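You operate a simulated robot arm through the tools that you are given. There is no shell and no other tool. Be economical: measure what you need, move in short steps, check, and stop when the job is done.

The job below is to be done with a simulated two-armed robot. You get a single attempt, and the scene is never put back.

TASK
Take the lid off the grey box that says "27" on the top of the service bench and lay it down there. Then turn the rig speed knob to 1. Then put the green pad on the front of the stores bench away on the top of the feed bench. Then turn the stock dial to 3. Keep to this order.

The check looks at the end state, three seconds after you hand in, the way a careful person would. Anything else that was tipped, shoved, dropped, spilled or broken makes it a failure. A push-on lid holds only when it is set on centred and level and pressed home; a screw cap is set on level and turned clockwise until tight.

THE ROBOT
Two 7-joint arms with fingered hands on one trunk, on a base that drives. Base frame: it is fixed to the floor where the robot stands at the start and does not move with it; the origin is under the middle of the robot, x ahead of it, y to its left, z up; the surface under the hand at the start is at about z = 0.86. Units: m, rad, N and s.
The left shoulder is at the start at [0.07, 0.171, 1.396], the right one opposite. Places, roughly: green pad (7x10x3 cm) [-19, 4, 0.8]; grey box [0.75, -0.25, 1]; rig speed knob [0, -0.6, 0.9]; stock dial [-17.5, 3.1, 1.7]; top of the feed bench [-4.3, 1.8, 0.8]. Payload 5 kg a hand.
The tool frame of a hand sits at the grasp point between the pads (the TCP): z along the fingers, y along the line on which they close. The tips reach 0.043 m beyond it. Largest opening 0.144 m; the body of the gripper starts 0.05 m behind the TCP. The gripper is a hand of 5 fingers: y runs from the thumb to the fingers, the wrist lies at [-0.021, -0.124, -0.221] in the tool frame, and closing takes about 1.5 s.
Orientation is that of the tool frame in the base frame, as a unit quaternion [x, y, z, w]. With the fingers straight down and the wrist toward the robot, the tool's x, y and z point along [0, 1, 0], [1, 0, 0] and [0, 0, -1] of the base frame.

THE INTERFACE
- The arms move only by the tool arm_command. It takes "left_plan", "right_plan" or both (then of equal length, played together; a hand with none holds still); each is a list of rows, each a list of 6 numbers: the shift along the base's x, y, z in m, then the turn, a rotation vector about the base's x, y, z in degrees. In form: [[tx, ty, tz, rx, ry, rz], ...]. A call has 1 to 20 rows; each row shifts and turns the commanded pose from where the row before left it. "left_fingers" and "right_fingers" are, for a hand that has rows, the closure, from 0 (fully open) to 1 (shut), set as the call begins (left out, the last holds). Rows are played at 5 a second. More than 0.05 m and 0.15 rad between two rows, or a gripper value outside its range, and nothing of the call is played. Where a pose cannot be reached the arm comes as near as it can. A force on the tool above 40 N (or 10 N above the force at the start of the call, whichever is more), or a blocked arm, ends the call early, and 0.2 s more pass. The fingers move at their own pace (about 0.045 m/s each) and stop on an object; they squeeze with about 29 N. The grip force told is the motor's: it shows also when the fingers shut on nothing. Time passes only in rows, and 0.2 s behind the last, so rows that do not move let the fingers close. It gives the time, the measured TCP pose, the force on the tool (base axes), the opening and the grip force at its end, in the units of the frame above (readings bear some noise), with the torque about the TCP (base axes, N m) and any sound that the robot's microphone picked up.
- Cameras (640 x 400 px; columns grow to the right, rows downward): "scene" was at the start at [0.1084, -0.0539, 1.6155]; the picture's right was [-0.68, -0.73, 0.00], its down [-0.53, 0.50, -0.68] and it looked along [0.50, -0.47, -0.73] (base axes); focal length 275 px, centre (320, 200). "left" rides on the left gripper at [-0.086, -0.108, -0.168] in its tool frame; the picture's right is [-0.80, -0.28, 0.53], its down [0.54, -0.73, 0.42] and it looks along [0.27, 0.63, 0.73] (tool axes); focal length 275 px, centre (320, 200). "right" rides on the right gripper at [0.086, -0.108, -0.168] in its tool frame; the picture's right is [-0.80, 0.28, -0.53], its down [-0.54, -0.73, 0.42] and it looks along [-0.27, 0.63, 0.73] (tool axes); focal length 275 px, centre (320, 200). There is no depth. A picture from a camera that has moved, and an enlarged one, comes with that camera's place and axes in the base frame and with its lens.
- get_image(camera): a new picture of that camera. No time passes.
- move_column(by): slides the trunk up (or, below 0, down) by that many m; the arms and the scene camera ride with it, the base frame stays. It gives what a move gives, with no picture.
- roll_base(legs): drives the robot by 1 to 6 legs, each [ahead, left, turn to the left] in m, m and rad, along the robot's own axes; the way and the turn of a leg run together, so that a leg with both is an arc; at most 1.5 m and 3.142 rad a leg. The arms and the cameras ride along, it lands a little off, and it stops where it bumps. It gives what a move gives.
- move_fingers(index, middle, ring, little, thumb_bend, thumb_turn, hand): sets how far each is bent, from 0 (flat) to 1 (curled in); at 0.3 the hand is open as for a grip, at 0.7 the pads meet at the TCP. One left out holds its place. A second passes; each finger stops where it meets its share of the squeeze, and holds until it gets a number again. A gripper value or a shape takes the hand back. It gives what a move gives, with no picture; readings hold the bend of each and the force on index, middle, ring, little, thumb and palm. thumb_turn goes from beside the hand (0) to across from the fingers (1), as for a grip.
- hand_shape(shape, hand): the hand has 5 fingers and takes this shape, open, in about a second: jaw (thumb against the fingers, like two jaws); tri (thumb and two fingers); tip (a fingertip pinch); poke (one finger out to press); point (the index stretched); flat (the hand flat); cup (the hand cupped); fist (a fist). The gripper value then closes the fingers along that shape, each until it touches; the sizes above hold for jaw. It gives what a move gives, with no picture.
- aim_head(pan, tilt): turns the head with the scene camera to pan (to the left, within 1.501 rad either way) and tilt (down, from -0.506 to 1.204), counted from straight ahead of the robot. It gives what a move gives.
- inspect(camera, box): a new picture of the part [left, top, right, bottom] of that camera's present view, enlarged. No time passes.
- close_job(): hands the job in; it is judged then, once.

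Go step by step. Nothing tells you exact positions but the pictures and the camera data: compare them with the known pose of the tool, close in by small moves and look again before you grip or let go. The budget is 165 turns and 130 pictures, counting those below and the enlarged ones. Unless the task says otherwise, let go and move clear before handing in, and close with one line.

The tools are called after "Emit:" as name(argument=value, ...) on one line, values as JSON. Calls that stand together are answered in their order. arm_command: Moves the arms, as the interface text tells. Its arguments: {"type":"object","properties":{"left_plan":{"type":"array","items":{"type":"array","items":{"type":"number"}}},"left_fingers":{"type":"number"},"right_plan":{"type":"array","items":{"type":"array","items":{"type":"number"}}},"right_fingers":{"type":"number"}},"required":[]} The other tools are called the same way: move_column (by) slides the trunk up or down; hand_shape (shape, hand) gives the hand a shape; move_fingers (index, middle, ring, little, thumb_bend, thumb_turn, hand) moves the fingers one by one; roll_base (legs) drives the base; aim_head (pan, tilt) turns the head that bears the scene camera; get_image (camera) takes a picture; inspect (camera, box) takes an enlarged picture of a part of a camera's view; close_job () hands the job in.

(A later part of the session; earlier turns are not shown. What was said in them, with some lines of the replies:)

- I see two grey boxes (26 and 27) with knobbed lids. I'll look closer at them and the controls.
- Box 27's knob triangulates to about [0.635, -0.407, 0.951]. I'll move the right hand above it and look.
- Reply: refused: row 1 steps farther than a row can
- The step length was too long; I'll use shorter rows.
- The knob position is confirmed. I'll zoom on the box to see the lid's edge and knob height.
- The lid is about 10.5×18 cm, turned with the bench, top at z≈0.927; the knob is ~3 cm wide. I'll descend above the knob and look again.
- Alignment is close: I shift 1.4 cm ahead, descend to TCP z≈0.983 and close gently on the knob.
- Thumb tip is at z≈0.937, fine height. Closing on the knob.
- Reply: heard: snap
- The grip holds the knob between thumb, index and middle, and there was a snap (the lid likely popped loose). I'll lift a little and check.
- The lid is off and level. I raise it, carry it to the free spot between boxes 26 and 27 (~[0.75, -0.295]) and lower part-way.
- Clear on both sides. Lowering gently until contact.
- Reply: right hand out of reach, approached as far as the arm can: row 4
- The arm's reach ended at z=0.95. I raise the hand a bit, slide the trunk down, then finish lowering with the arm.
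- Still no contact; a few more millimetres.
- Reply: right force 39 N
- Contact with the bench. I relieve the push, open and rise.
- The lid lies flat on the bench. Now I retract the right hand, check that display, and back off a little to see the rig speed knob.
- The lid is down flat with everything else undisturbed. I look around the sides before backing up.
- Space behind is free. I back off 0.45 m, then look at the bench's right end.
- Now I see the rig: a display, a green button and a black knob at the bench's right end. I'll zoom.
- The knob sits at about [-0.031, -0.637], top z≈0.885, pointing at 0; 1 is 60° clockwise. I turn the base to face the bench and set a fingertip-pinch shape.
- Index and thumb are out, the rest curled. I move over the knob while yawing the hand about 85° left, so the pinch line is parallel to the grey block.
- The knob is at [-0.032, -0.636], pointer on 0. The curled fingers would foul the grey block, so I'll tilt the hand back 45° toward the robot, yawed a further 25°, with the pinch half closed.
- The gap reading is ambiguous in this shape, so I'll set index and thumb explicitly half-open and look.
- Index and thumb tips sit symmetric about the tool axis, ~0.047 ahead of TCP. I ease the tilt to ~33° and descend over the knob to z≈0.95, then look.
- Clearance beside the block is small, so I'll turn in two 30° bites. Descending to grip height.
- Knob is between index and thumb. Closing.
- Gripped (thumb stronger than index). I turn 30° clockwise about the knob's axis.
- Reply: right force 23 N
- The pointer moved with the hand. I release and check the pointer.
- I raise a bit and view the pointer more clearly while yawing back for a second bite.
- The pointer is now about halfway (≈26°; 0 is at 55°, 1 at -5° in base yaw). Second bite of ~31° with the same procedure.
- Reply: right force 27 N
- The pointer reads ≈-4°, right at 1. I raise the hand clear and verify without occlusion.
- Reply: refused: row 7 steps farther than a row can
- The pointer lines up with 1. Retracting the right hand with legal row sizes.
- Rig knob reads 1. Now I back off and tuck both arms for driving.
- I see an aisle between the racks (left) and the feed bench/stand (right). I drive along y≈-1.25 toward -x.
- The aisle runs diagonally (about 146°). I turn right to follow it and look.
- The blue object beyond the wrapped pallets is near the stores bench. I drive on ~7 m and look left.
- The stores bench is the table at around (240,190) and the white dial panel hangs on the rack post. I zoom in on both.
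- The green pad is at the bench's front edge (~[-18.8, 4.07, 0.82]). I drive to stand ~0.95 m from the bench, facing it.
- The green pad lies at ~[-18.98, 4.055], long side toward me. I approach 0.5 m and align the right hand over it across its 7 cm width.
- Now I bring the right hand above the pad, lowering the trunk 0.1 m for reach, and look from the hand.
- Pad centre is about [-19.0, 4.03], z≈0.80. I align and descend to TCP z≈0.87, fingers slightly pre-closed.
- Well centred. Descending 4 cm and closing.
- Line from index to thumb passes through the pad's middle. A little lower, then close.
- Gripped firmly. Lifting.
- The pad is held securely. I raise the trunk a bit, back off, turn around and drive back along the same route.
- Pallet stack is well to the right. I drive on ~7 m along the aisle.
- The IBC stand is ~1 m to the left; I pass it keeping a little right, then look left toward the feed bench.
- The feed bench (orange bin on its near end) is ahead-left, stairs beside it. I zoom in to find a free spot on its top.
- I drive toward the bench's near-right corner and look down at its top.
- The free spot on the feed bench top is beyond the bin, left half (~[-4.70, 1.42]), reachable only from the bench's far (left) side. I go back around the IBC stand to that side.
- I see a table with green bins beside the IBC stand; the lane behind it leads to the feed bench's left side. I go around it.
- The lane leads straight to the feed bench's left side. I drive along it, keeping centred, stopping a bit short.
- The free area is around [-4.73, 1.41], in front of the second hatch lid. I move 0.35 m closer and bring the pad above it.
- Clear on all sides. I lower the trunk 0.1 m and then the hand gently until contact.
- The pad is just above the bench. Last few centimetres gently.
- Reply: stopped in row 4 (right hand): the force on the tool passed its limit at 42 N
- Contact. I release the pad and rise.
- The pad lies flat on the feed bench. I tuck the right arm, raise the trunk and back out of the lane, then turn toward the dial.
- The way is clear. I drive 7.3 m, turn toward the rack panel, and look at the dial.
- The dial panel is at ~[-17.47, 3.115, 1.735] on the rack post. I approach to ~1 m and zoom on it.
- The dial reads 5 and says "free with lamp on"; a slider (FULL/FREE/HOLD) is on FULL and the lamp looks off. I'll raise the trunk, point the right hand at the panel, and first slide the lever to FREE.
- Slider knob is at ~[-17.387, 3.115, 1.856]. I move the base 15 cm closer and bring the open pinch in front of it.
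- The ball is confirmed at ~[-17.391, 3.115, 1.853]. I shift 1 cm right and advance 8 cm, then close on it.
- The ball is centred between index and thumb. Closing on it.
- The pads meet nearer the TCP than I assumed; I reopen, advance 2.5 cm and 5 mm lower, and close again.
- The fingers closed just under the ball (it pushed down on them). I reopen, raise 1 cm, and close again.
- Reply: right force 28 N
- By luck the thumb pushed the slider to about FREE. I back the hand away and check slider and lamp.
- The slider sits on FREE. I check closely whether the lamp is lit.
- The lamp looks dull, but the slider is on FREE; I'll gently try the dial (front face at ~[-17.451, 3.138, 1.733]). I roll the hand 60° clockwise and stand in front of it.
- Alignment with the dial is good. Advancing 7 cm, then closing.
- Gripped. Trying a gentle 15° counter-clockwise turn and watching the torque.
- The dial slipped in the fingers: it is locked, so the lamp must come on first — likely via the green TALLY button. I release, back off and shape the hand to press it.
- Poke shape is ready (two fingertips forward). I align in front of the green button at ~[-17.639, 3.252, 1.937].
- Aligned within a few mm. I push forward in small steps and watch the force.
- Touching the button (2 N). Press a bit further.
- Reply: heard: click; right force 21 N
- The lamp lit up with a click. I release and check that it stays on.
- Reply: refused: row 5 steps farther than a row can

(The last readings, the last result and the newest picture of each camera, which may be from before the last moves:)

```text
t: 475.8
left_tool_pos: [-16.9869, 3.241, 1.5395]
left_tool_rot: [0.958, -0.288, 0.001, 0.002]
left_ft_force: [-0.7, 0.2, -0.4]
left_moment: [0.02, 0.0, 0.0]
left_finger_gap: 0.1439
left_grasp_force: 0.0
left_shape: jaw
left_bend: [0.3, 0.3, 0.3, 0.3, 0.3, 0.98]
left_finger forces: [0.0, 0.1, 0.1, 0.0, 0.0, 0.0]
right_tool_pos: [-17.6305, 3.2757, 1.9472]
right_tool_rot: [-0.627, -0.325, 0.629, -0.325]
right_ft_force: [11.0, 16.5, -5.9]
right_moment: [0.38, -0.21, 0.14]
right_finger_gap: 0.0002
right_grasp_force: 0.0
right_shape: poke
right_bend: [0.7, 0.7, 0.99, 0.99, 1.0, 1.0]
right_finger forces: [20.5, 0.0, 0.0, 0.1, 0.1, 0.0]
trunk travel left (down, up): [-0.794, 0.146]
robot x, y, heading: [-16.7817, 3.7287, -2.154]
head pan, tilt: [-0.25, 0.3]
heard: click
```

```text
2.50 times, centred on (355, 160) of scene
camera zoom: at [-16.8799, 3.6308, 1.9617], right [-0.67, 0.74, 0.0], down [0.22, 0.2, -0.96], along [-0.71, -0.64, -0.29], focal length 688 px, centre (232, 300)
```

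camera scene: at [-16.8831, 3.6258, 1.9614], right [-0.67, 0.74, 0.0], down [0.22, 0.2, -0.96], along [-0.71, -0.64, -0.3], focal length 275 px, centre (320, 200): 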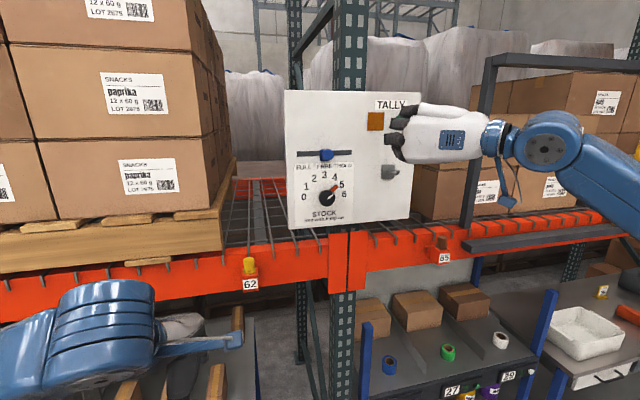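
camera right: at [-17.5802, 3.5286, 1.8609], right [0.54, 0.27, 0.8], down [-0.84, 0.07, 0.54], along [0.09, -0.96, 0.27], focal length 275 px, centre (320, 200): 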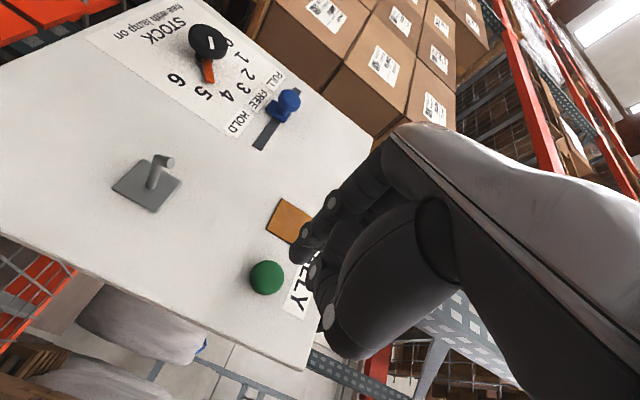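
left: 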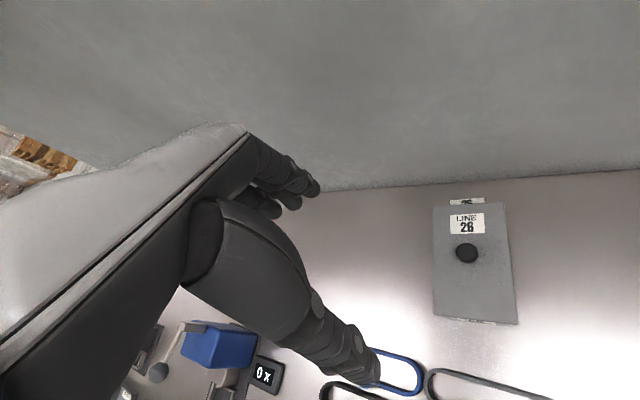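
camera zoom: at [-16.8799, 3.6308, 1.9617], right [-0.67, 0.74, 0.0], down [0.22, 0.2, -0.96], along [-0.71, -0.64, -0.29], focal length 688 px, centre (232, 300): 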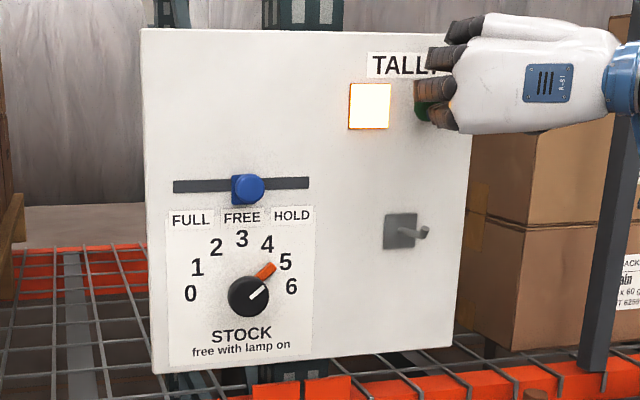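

Emit:
arm_command(right_plan=[[0.015, 0.021, 0, 0, 0, 0], [0.02, 0.028, 0, 0, 0, 0], [0.025, 0.035, 0, 0, 0, 0], [0.03, -0.02, -0.02, 0, 0, 0], [0.03, -0.02, -0.03, 0, 0, 0], [0.03, -0.02, -0.03, 0, 0, 0], [0.03, -0.02, -0.03, 0, 0, 0], [0, 0, 0, 0, 0, 0]])

Emit:
inspect(camera="scene", box=[275, 80, 435, 240])

```text
t: 477.6
left_tool_pos: [-16.9894, 3.2342, 1.536]
left_tool_rot: [0.958, -0.286, 0.0, -0.001]
left_ft_force: [-0.8, 0.1, 0.5]
left_moment: [0.02, -0.01, 0.01]
left_finger_gap: 0.1438
left_grasp_force: 0.1
left_shape: jaw
left_bend: [0.3, 0.3, 0.3, 0.3, 0.3, 0.98]
left_finger forces: [0.0, 0.1, 0.0, 0.1, 0.0, 0.0]
right_tool_pos: [-17.4546, 3.2741, 1.8304]
right_tool_rot: [0.629, 0.326, -0.627, 0.325]
right_ft_force: [-0.8, -0.3, -1.4]
right_moment: [-0.01, 0.05, 0.03]
right_finger_gap: 0.0001
right_grasp_force: 0.1
right_shape: poke
right_bend: [0.7, 0.7, 0.99, 0.99, 1.0, 1.0]
right_finger forces: [0.0, 0.0, 0.1, 0.0, 0.1, 0.0]
trunk travel left (down, up): [-0.794, 0.146]
robot x, y, heading: [-16.7834, 3.7284, -2.147]
head pan, tilt: [-0.25, 0.3]
```

```text
2.50 times, centred on (355, 160) of scene
camera zoom: at [-16.8836, 3.6234, 1.9612], right [-0.67, 0.74, 0.0], down [0.22, 0.2, -0.95], along [-0.71, -0.64, -0.3], focal length 688 px, centre (232, 300)
```

zoom: 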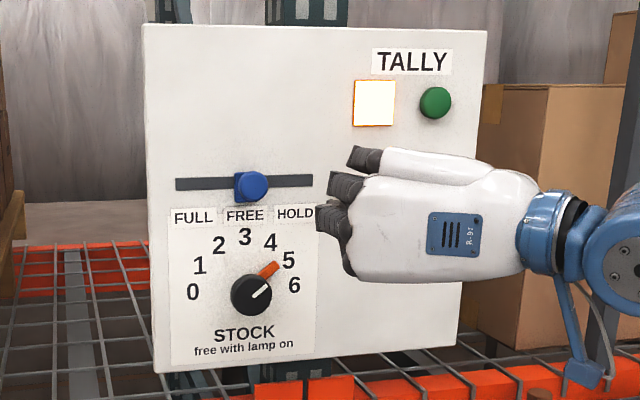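

The lamp stays on. Without delay I return to the dial with the pinch rolled 60° clockwise and grip it.

Emit:
move_fingers(hand="right", index=0.45, middle=1.0, ring=1.0, little=1.0, thumb_bend=0.45, thumb_turn=1.0)

Emit:
arm_command(right_plan=[[0.0114, -0.0044, -0.0136, -5.0, -6.95, 0], [0.0114, -0.0044, -0.0136, -5.0, -6.95, 0], [0.0114, -0.0044, -0.0136, -5.0, -6.95, 0], [0.0114, -0.0044, -0.0136, -5.0, -6.95, 0], [0.0114, -0.0044, -0.0136, -5.0, -6.95, 0], [0.0114, -0.0044, -0.0136, -5.0, -6.95, 0], [0.0114, -0.0044, -0.0136, -5.0, -6.95, 0], [0, 0, 0, 0, 0, 0], [-0.0207, -0.0283, -0.0016, 0, 0, 0], [-0.0207, -0.0283, -0.0016, 0, 0, 0], [-0.0207, -0.0283, -0.0016, 0, 0, 0], [0, 0, 0, 0, 0, 0]])

Emit:
move_fingers(hand="right", index=0.85, thumb_bend=0.85)

Emit:
inspect(camera="right", box=[180, 150, 440, 380])

```text
t: 478.6
left_tool_pos: [-16.9891, 3.236, 1.5375]
left_tool_rot: [0.958, -0.286, 0.002, 0.001]
left_ft_force: [0.3, 0.6, -1.0]
left_moment: [0.01, 0.03, 0.02]
left_finger_gap: 0.1436
left_grasp_force: 0.0
left_shape: jaw
left_bend: [0.3, 0.3, 0.3, 0.3, 0.3, 0.98]
left_finger forces: [0.0, 0.1, 0.0, 0.0, 0.0, 0.0]
right_tool_pos: [-17.4544, 3.2751, 1.8312]
right_tool_rot: [0.629, 0.325, -0.627, 0.325]
right_ft_force: [0.1, 0.7, 0.2]
right_moment: [0.0, -0.02, -0.01]
right_finger_gap: 0.0958
right_grasp_force: 0.1
right_shape: fingers
right_bend: [0.45, 1.0, 1.0, 1.0, 0.45, 0.99]
right_finger forces: [0.1, 0.0, 0.0, 0.0, 0.0, 0.1]
trunk travel left (down, up): [-0.794, 0.146]
robot x, y, heading: [-16.7842, 3.7306, -2.151]
head pan, tilt: [-0.25, 0.3]
```

```text
t: 481.2
left_tool_pos: [-16.9896, 3.237, 1.5374]
left_tool_rot: [0.958, -0.287, 0.001, 0.0]
left_ft_force: [0.0, 0.2, 0.5]
left_moment: [-0.06, 0.03, 0.0]
left_finger_gap: 0.1436
left_grasp_force: 0.1
left_shape: jaw
left_bend: [0.3, 0.3, 0.3, 0.3, 0.3, 0.98]
left_finger forces: [0.0, 0.0, 0.0, 0.0, 0.0, 0.0]
right_tool_pos: [-17.4346, 3.1569, 1.7355]
right_tool_rot: [0.704, -0.033, -0.384, 0.597]
right_ft_force: [0.3, -0.4, -0.1]
right_moment: [-0.01, 0.0, 0.0]
right_finger_gap: 0.0956
right_grasp_force: 0.0
right_shape: fingers
right_bend: [0.45, 1.0, 1.0, 1.0, 0.45, 0.99]
right_finger forces: [0.0, 0.0, 0.0, 0.0, 0.0, 0.1]
trunk travel left (down, up): [-0.794, 0.146]
robot x, y, heading: [-16.7877, 3.7299, -2.154]
head pan, tilt: [-0.25, 0.3]
```

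```text
t: 482.2
left_tool_pos: [-16.9927, 3.2369, 1.5366]
left_tool_rot: [0.958, -0.287, 0.0, 0.0]
left_ft_force: [-0.6, -0.1, -0.4]
left_moment: [0.02, 0.01, -0.01]
left_finger_gap: 0.1442
left_grasp_force: 0.1
left_shape: jaw
left_bend: [0.3, 0.3, 0.3, 0.3, 0.3, 0.98]
left_finger forces: [0.1, 0.0, 0.0, 0.1, 0.0, 0.0]
right_tool_pos: [-17.4358, 3.1568, 1.7322]
right_tool_rot: [0.705, -0.034, -0.384, 0.595]
right_ft_force: [-2.9, 5.9, -16.5]
right_moment: [0.49, -0.32, -0.21]
right_finger_gap: 0.0469
right_grasp_force: 18.8
right_shape: fingers
right_bend: [0.59, 1.0, 1.0, 1.0, 0.6, 1.0]
right_finger forces: [10.3, 0.0, 0.0, 0.0, 27.8, 0.0]
trunk travel left (down, up): [-0.794, 0.146]
robot x, y, heading: [-16.7829, 3.7294, -2.16]
head pan, tilt: [-0.25, 0.3]
```

```text
1.74 times, centred on (310, 265) of right
camera zoom: at [-17.3239, 3.2809, 1.5934], right [-0.14, 0.75, 0.64], down [-0.92, 0.14, -0.36], along [-0.36, -0.64, 0.68], focal length 479 px, centre (337, 87)
```

zoom: 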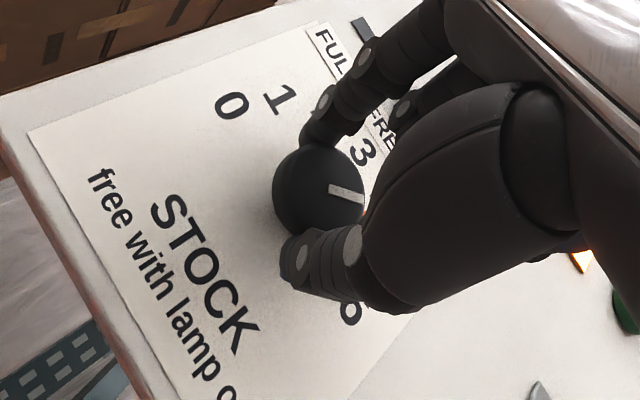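

The dial now moves (pointer ≈46°, between 5 and 4). Turning 42° further counter-clockwise toward 3.

Emit:
arm_command(right_plan=[[0, 0, 0, 2.9, 4.07, 0], [0, 0, 0, 2.9, 4.07, 0], [0, 0, 0, 2.9, 4.07, 0], [0, 0, 0, 2.9, 4.07, 0], [0, 0, 0, 2.9, 4.07, 0], [0, 0, 0, 2.9, 4.07, 0], [0, 0, 0, 2.9, 4.07, 0], [0, 0, 0, 2.9, 4.07, 0], [0, 0, 0, 1.2, 1.7, 0], [0, 0, 0, 0, 0, 0]])

Emit:
inspect(camera="right", box=[180, 150, 440, 380])

```text
t: 484.4
left_tool_pos: [-16.9913, 3.2363, 1.5365]
left_tool_rot: [0.958, -0.287, 0.001, 0.0]
left_ft_force: [0.1, 0.6, 0.4]
left_moment: [0.02, -0.01, 0.0]
left_finger_gap: 0.1439
left_grasp_force: 0.0
left_shape: jaw
left_bend: [0.3, 0.3, 0.3, 0.3, 0.3, 0.98]
left_finger forces: [0.1, 0.1, 0.1, 0.0, 0.0, 0.0]
right_tool_pos: [-17.4383, 3.1575, 1.7317]
right_tool_rot: [0.67, 0.224, -0.571, 0.419]
right_ft_force: [-5.7, 2.4, -5.8]
right_moment: [0.12, -0.03, -0.05]
right_finger_gap: 0.0467
right_grasp_force: 16.7
right_shape: fingers
right_bend: [0.57, 1.0, 1.0, 1.0, 0.61, 1.0]
right_finger forces: [13.1, 0.0, 0.0, 0.1, 20.5, 0.0]
trunk travel left (down, up): [-0.794, 0.146]
robot x, y, heading: [-16.7883, 3.7256, -2.156]
head pan, tilt: [-0.25, 0.3]
```

```text
1.74 times, centred on (310, 265) of right
camera zoom: at [-17.4049, 3.3379, 1.6151], right [0.33, 0.42, 0.84], down [-0.94, 0.15, 0.3], along [0.0, -0.89, 0.45], focal length 479 px, centre (337, 87)
```

zoom: 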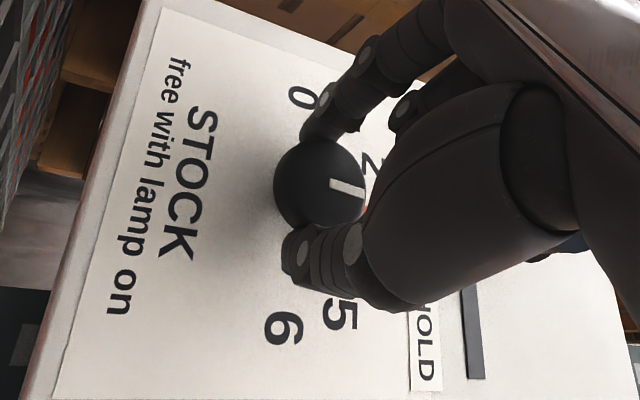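

The pointer now stands vertical, at 3. I release, back off and verify.

Emit:
move_fingers(hand="right", index=0.4, thumb_bend=0.4)

Emit:
arm_command(right_plan=[[0.02, 0.028, 0, 0, 0, 0], [0.025, 0.035, 0, 0, 0, 0], [0.025, 0.035, 0, 0, 0, 0], [0, 0.01, -0.045, 0, 0, 0], [0, 0.01, -0.045, 0, 0, 0], [0, 0.01, -0.045, 0, 0, 0], [0, 0, 0, 0, 0, 0]])

Emit:
inspect(camera="scene", box=[275, 80, 435, 240])

```text
t: 485.4
left_tool_pos: [-16.9893, 3.2365, 1.5368]
left_tool_rot: [0.958, -0.288, 0.001, -0.001]
left_ft_force: [-0.5, -0.9, -0.5]
left_moment: [-0.03, -0.04, -0.01]
left_finger_gap: 0.1438
left_grasp_force: 0.1
left_shape: jaw
left_bend: [0.3, 0.3, 0.3, 0.3, 0.3, 0.98]
left_finger forces: [0.0, 0.1, 0.0, 0.0, 0.1, 0.1]
right_tool_pos: [-17.4351, 3.1567, 1.7327]
right_tool_rot: [0.669, 0.224, -0.571, 0.42]
right_ft_force: [0.2, -0.6, 0.9]
right_moment: [-0.01, -0.04, -0.03]
right_finger_gap: 0.1139
right_grasp_force: 0.0
right_shape: fingers
right_bend: [0.4, 1.0, 1.0, 1.0, 0.4, 0.99]
right_finger forces: [0.1, 0.1, 0.0, 0.0, 0.0, 0.1]
trunk travel left (down, up): [-0.794, 0.146]
robot x, y, heading: [-16.7843, 3.7295, -2.157]
head pan, tilt: [-0.25, 0.3]
```

```text
t: 487.0
left_tool_pos: [-16.9886, 3.2361, 1.5374]
left_tool_rot: [0.958, -0.287, 0.001, 0.0]
left_ft_force: [0.4, -0.2, 0.2]
left_moment: [-0.02, 0.03, 0.02]
left_finger_gap: 0.1437
left_grasp_force: 0.0
left_shape: jaw
left_bend: [0.3, 0.3, 0.3, 0.3, 0.3, 0.98]
left_finger forces: [0.0, 0.0, 0.0, 0.0, 0.0, 0.0]
right_tool_pos: [-17.3631, 3.286, 1.5976]
right_tool_rot: [0.668, 0.224, -0.572, 0.419]
right_ft_force: [0.0, 0.7, -0.2]
right_moment: [0.01, -0.01, -0.03]
right_finger_gap: 0.1141
right_grasp_force: 0.0
right_shape: fingers
right_bend: [0.4, 1.0, 1.0, 1.0, 0.4, 0.99]
right_finger forces: [0.0, 0.0, 0.0, 0.0, 0.0, 0.0]
trunk travel left (down, up): [-0.794, 0.146]
robot x, y, heading: [-16.7847, 3.7302, -2.154]
head pan, tilt: [-0.25, 0.3]
```

```text
2.50 times, centred on (355, 160) of scene
camera zoom: at [-16.8821, 3.6253, 1.9614], right [-0.67, 0.74, 0.0], down [0.22, 0.2, -0.96], along [-0.71, -0.64, -0.3], focal length 688 px, centre (232, 300)
```

zoom: 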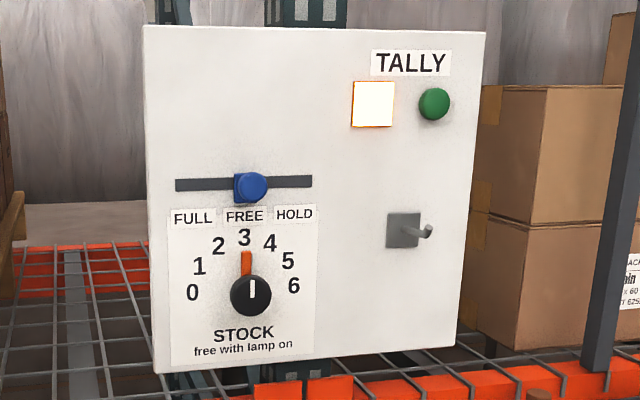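

The dial points to 3. The slider was on FULL originally, so I'll put it back: poke shape, hand to the right of the slider ball.

Emit:
hand_shape(hand="right", shape="poke")

Emit:
arm_command(right_plan=[[-0.0102, -0.0063, 0.0429, 5.0, 6.95, 0], [-0.0102, -0.0063, 0.0429, 5.0, 6.95, 0], [-0.0102, -0.0063, 0.0429, 0, 0, 0], [-0.0102, -0.0063, 0.0429, 0, 0, 0], [-0.0102, -0.0063, 0.0429, 0, 0, 0], [-0.0102, -0.0063, 0.0429, 0, 0, 0], [0, 0, 0, 0, 0, 0], [-0.0175, -0.0245, 0, 0, 0, 0], [-0.0175, -0.0245, 0, 0, 0, 0], [0, 0, 0, 0, 0, 0]])

Emit:
inspect(camera="right", box=[120, 120, 420, 380])

```text
t: 487.9
left_tool_pos: [-16.9898, 3.236, 1.536]
left_tool_rot: [0.958, -0.286, 0.0, -0.001]
left_ft_force: [-0.6, -0.4, 0.0]
left_moment: [0.0, 0.01, 0.01]
left_finger_gap: 0.144
left_grasp_force: 0.1
left_shape: jaw
left_bend: [0.3, 0.3, 0.3, 0.3, 0.3, 0.98]
left_finger forces: [0.0, 0.0, 0.0, 0.1, 0.0, 0.1]
right_tool_pos: [-17.3651, 3.2854, 1.598]
right_tool_rot: [0.669, 0.224, -0.571, 0.42]
right_ft_force: [0.5, 0.0, 0.0]
right_moment: [-0.01, -0.02, -0.01]
right_finger_gap: 0.0
right_grasp_force: 0.1
right_shape: poke
right_bend: [0.7, 0.7, 0.99, 0.99, 1.0, 1.0]
right_finger forces: [0.0, 0.0, 0.0, 0.0, 0.0, 0.0]
trunk travel left (down, up): [-0.794, 0.146]
robot x, y, heading: [-16.7866, 3.7285, -2.153]
head pan, tilt: [-0.25, 0.3]
```

```text
t: 490.1
left_tool_pos: [-16.9902, 3.2353, 1.5373]
left_tool_rot: [0.958, -0.287, 0.001, 0.0]
left_ft_force: [1.1, 0.8, 0.9]
left_moment: [0.01, 0.03, -0.03]
left_finger_gap: 0.1439
left_grasp_force: 0.0
left_shape: jaw
left_bend: [0.3, 0.3, 0.3, 0.3, 0.3, 0.98]
left_finger forces: [0.0, 0.1, 0.0, 0.0, 0.0, 0.0]
right_tool_pos: [-17.4635, 3.2032, 1.8535]
right_tool_rot: [0.63, 0.322, -0.625, 0.329]
right_ft_force: [0.3, -0.2, 0.0]
right_moment: [-0.03, 0.01, -0.03]
right_finger_gap: 0.0
right_grasp_force: 0.1
right_shape: poke
right_bend: [0.7, 0.7, 0.99, 0.99, 1.0, 1.0]
right_finger forces: [0.0, 0.1, 0.0, 0.0, 0.0, 0.1]
trunk travel left (down, up): [-0.794, 0.146]
robot x, y, heading: [-16.7902, 3.7264, -2.15]
head pan, tilt: [-0.25, 0.3]
```

```text
1.54 times, centred on (270, 250) of right
camera zoom: at [-17.4548, 3.4007, 1.7658], right [0.53, 0.28, 0.8], down [-0.84, 0.08, 0.53], along [0.09, -0.96, 0.28], focal length 424 px, centre (397, 123)
```

zoom: 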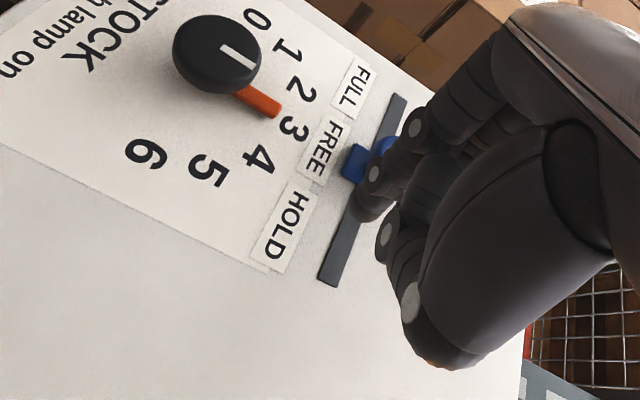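

The finger is on the HOLD side of the ball. I push left in small steps.

Emit:
arm_command(right_plan=[[0.0082, -0.0057, 0, 0, 0, 0], [0.0082, -0.0057, 0, 0, 0, 0], [0.0082, -0.0057, 0, 0, 0, 0], [0.0082, -0.0057, 0, 0, 0, 0], [0.0082, -0.0057, 0, 0, 0, 0], [0.0082, -0.0057, 0, 0, 0, 0], [0, 0, 0, 0, 0, 0]])

Emit:
inspect(camera="right", box=[120, 120, 420, 380])

```text
t: 491.7
left_tool_pos: [-16.9891, 3.2352, 1.5381]
left_tool_rot: [0.958, -0.286, 0.0, 0.0]
left_ft_force: [0.7, 0.3, 0.5]
left_moment: [-0.02, 0.03, -0.01]
left_finger_gap: 0.144
left_grasp_force: 0.1
left_shape: jaw
left_bend: [0.3, 0.3, 0.3, 0.3, 0.3, 0.98]
left_finger forces: [0.1, 0.0, 0.1, 0.1, 0.0, 0.0]
right_tool_pos: [-17.4126, 3.1649, 1.856]
right_tool_rot: [0.629, 0.322, -0.626, 0.33]
right_ft_force: [-0.3, 0.0, 0.6]
right_moment: [0.01, -0.01, 0.06]
right_finger_gap: 0.0
right_grasp_force: 0.1
right_shape: poke
right_bend: [0.7, 0.7, 0.99, 0.99, 1.0, 1.0]
right_finger forces: [0.0, 0.1, 0.0, 0.0, 0.1, 0.1]
trunk travel left (down, up): [-0.794, 0.146]
robot x, y, heading: [-16.7841, 3.7288, -2.15]
head pan, tilt: [-0.25, 0.3]
```

```text
1.54 times, centred on (270, 250) of right
camera zoom: at [-17.4051, 3.3637, 1.7666], right [0.53, 0.28, 0.8], down [-0.84, 0.08, 0.53], along [0.09, -0.96, 0.28], focal length 424 px, centre (397, 123)
```

zoom: 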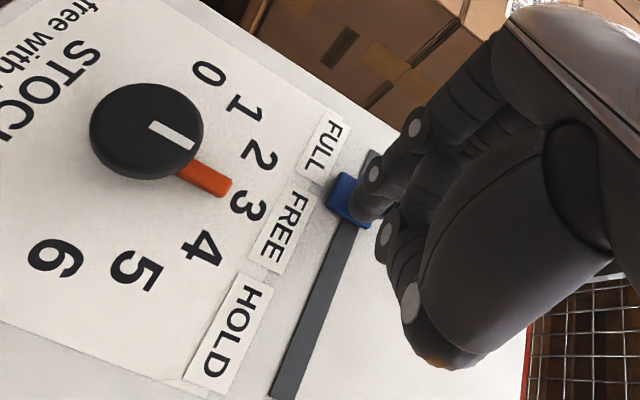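

Halfway. 2.2 cm more to FULL.

Emit:
arm_command(right_plan=[[0.0082, -0.0057, 0, 0, 0, 0], [0.0062, -0.0043, 0, 0, 0, 0], [0.0041, -0.0029, 0, 0, 0, 0], [0, 0, 0, 0, 0, 0]])

Emit:
inspect(camera="right", box=[120, 120, 420, 380])

```text
t: 492.7
left_tool_pos: [-16.9894, 3.2366, 1.5376]
left_tool_rot: [0.958, -0.287, 0.001, 0.0]
left_ft_force: [0.3, 0.5, -0.8]
left_moment: [-0.01, 0.0, -0.01]
left_finger_gap: 0.1441
left_grasp_force: 0.1
left_shape: jaw
left_bend: [0.3, 0.3, 0.3, 0.3, 0.3, 0.98]
left_finger forces: [0.0, 0.1, 0.0, 0.1, 0.0, 0.0]
right_tool_pos: [-17.3947, 3.1523, 1.8549]
right_tool_rot: [0.629, 0.322, -0.626, 0.33]
right_ft_force: [0.7, 0.2, -0.6]
right_moment: [0.01, 0.0, 0.02]
right_finger_gap: 0.0001
right_grasp_force: 0.0
right_shape: poke
right_bend: [0.7, 0.7, 0.99, 0.99, 1.0, 1.0]
right_finger forces: [0.0, 0.1, 0.0, 0.0, 0.0, 0.1]
trunk travel left (down, up): [-0.794, 0.146]
robot x, y, heading: [-16.7867, 3.7301, -2.157]
head pan, tilt: [-0.25, 0.3]
```

```text
1.54 times, centred on (270, 250) of right
camera zoom: at [-17.3868, 3.3507, 1.7663], right [0.53, 0.28, 0.8], down [-0.84, 0.08, 0.53], along [0.09, -0.96, 0.28], focal length 424 px, centre (397, 123)
```

zoom: 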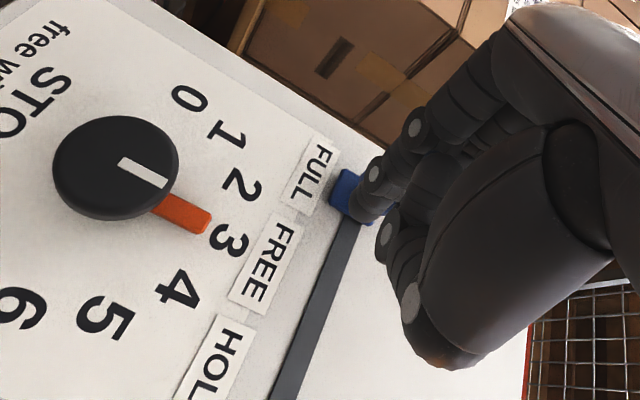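

The slider is back next to FULL. I back away and take a final look.

Emit:
arm_command(right_plan=[[-0.003, 0.002, 0, 0, 0, 0], [0.02, 0.028, 0, 0, 0, 0], [0.025, 0.035, 0, 0, 0, 0], [0.025, 0.035, 0, 0, 0, 0], [0, 0.01, -0.045, 0, 0, 0], [0, 0.01, -0.045, 0, 0, 0], [0, 0.01, -0.045, 0, 0, 0], [0, 0.01, -0.045, 0, 0, 0], [0, 0.01, -0.045, 0, 0, 0], [0, 0, 0, 0, 0, 0]])

Emit:
inspect(camera="scene", box=[275, 80, 435, 240])

```text
t: 494.9
left_tool_pos: [-16.9891, 3.2356, 1.5364]
left_tool_rot: [0.958, -0.287, 0.001, 0.0]
left_ft_force: [0.4, 0.1, 0.6]
left_moment: [0.01, -0.03, -0.02]
left_finger_gap: 0.1439
left_grasp_force: 0.1
left_shape: jaw
left_bend: [0.3, 0.3, 0.3, 0.3, 0.3, 0.98]
left_finger forces: [0.0, 0.0, 0.1, 0.0, 0.0, 0.0]
right_tool_pos: [-17.3262, 3.3015, 1.6291]
right_tool_rot: [0.63, 0.322, -0.625, 0.331]
right_ft_force: [-0.5, 0.9, 0.3]
right_moment: [0.05, -0.02, -0.02]
right_finger_gap: 0.0
right_grasp_force: 0.1
right_shape: poke
right_bend: [0.7, 0.7, 0.99, 0.99, 1.0, 1.0]
right_finger forces: [0.0, 0.1, 0.0, 0.0, 0.0, 0.0]
trunk travel left (down, up): [-0.794, 0.146]
robot x, y, heading: [-16.7863, 3.7306, -2.153]
head pan, tilt: [-0.25, 0.3]
```

```text
2.50 times, centred on (355, 160) of scene
camera zoom: at [-16.8834, 3.625, 1.9613], right [-0.67, 0.74, 0.0], down [0.22, 0.2, -0.96], along [-0.71, -0.64, -0.3], focal length 688 px, centre (232, 300)
```

zoom: 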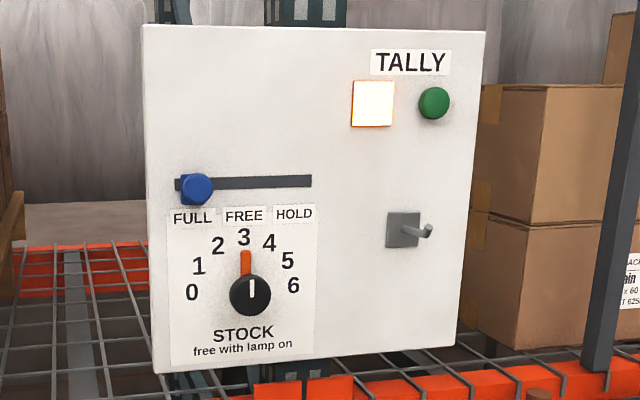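

Dial on 3 and slider back on FULL. I back the robot clear and hand in.

Emit:
roll_base(legs=[[-0.3, 0, 0]])

Emit:
close_job()

```text
t: 497.0
left_tool_pos: [-16.8223, 3.4882, 1.5358]
left_tool_rot: [0.958, -0.286, 0.002, -0.002]
left_ft_force: [0.0, -0.5, 0.1]
left_moment: [0.08, -0.04, -0.02]
left_finger_gap: 0.1438
left_grasp_force: 0.0
left_shape: jaw
left_bend: [0.3, 0.3, 0.3, 0.3, 0.3, 0.98]
left_finger forces: [0.1, 0.0, 0.0, 0.0, 0.0, 0.1]
right_tool_pos: [-17.16, 3.5528, 1.628]
right_tool_rot: [0.63, 0.323, -0.625, 0.329]
right_ft_force: [-0.7, 0.0, -0.5]
right_moment: [-0.02, 0.01, 0.02]
right_finger_gap: 0.0
right_grasp_force: 0.1
right_shape: poke
right_bend: [0.7, 0.7, 0.99, 0.99, 1.0, 1.0]
right_finger forces: [0.0, 0.1, 0.0, 0.0, 0.0, 0.1]
trunk travel left (down, up): [-0.794, 0.146]
robot x, y, heading: [-16.6172, 3.9841, -2.149]
head pan, tilt: [-0.25, 0.3]
```

```text
The job is handed in.
```

I did all four steps in order and handed the job in: the lid of box 27 lies flat on the service bench, the rig speed knob points to 1, the green pad lies on the feed bench, and the stock dial points to 3. To free the stock dial I pressed the green TALLY button, so its lamp is still on; I also knocked the panel's slider to FREE and pushed it back to FULL.
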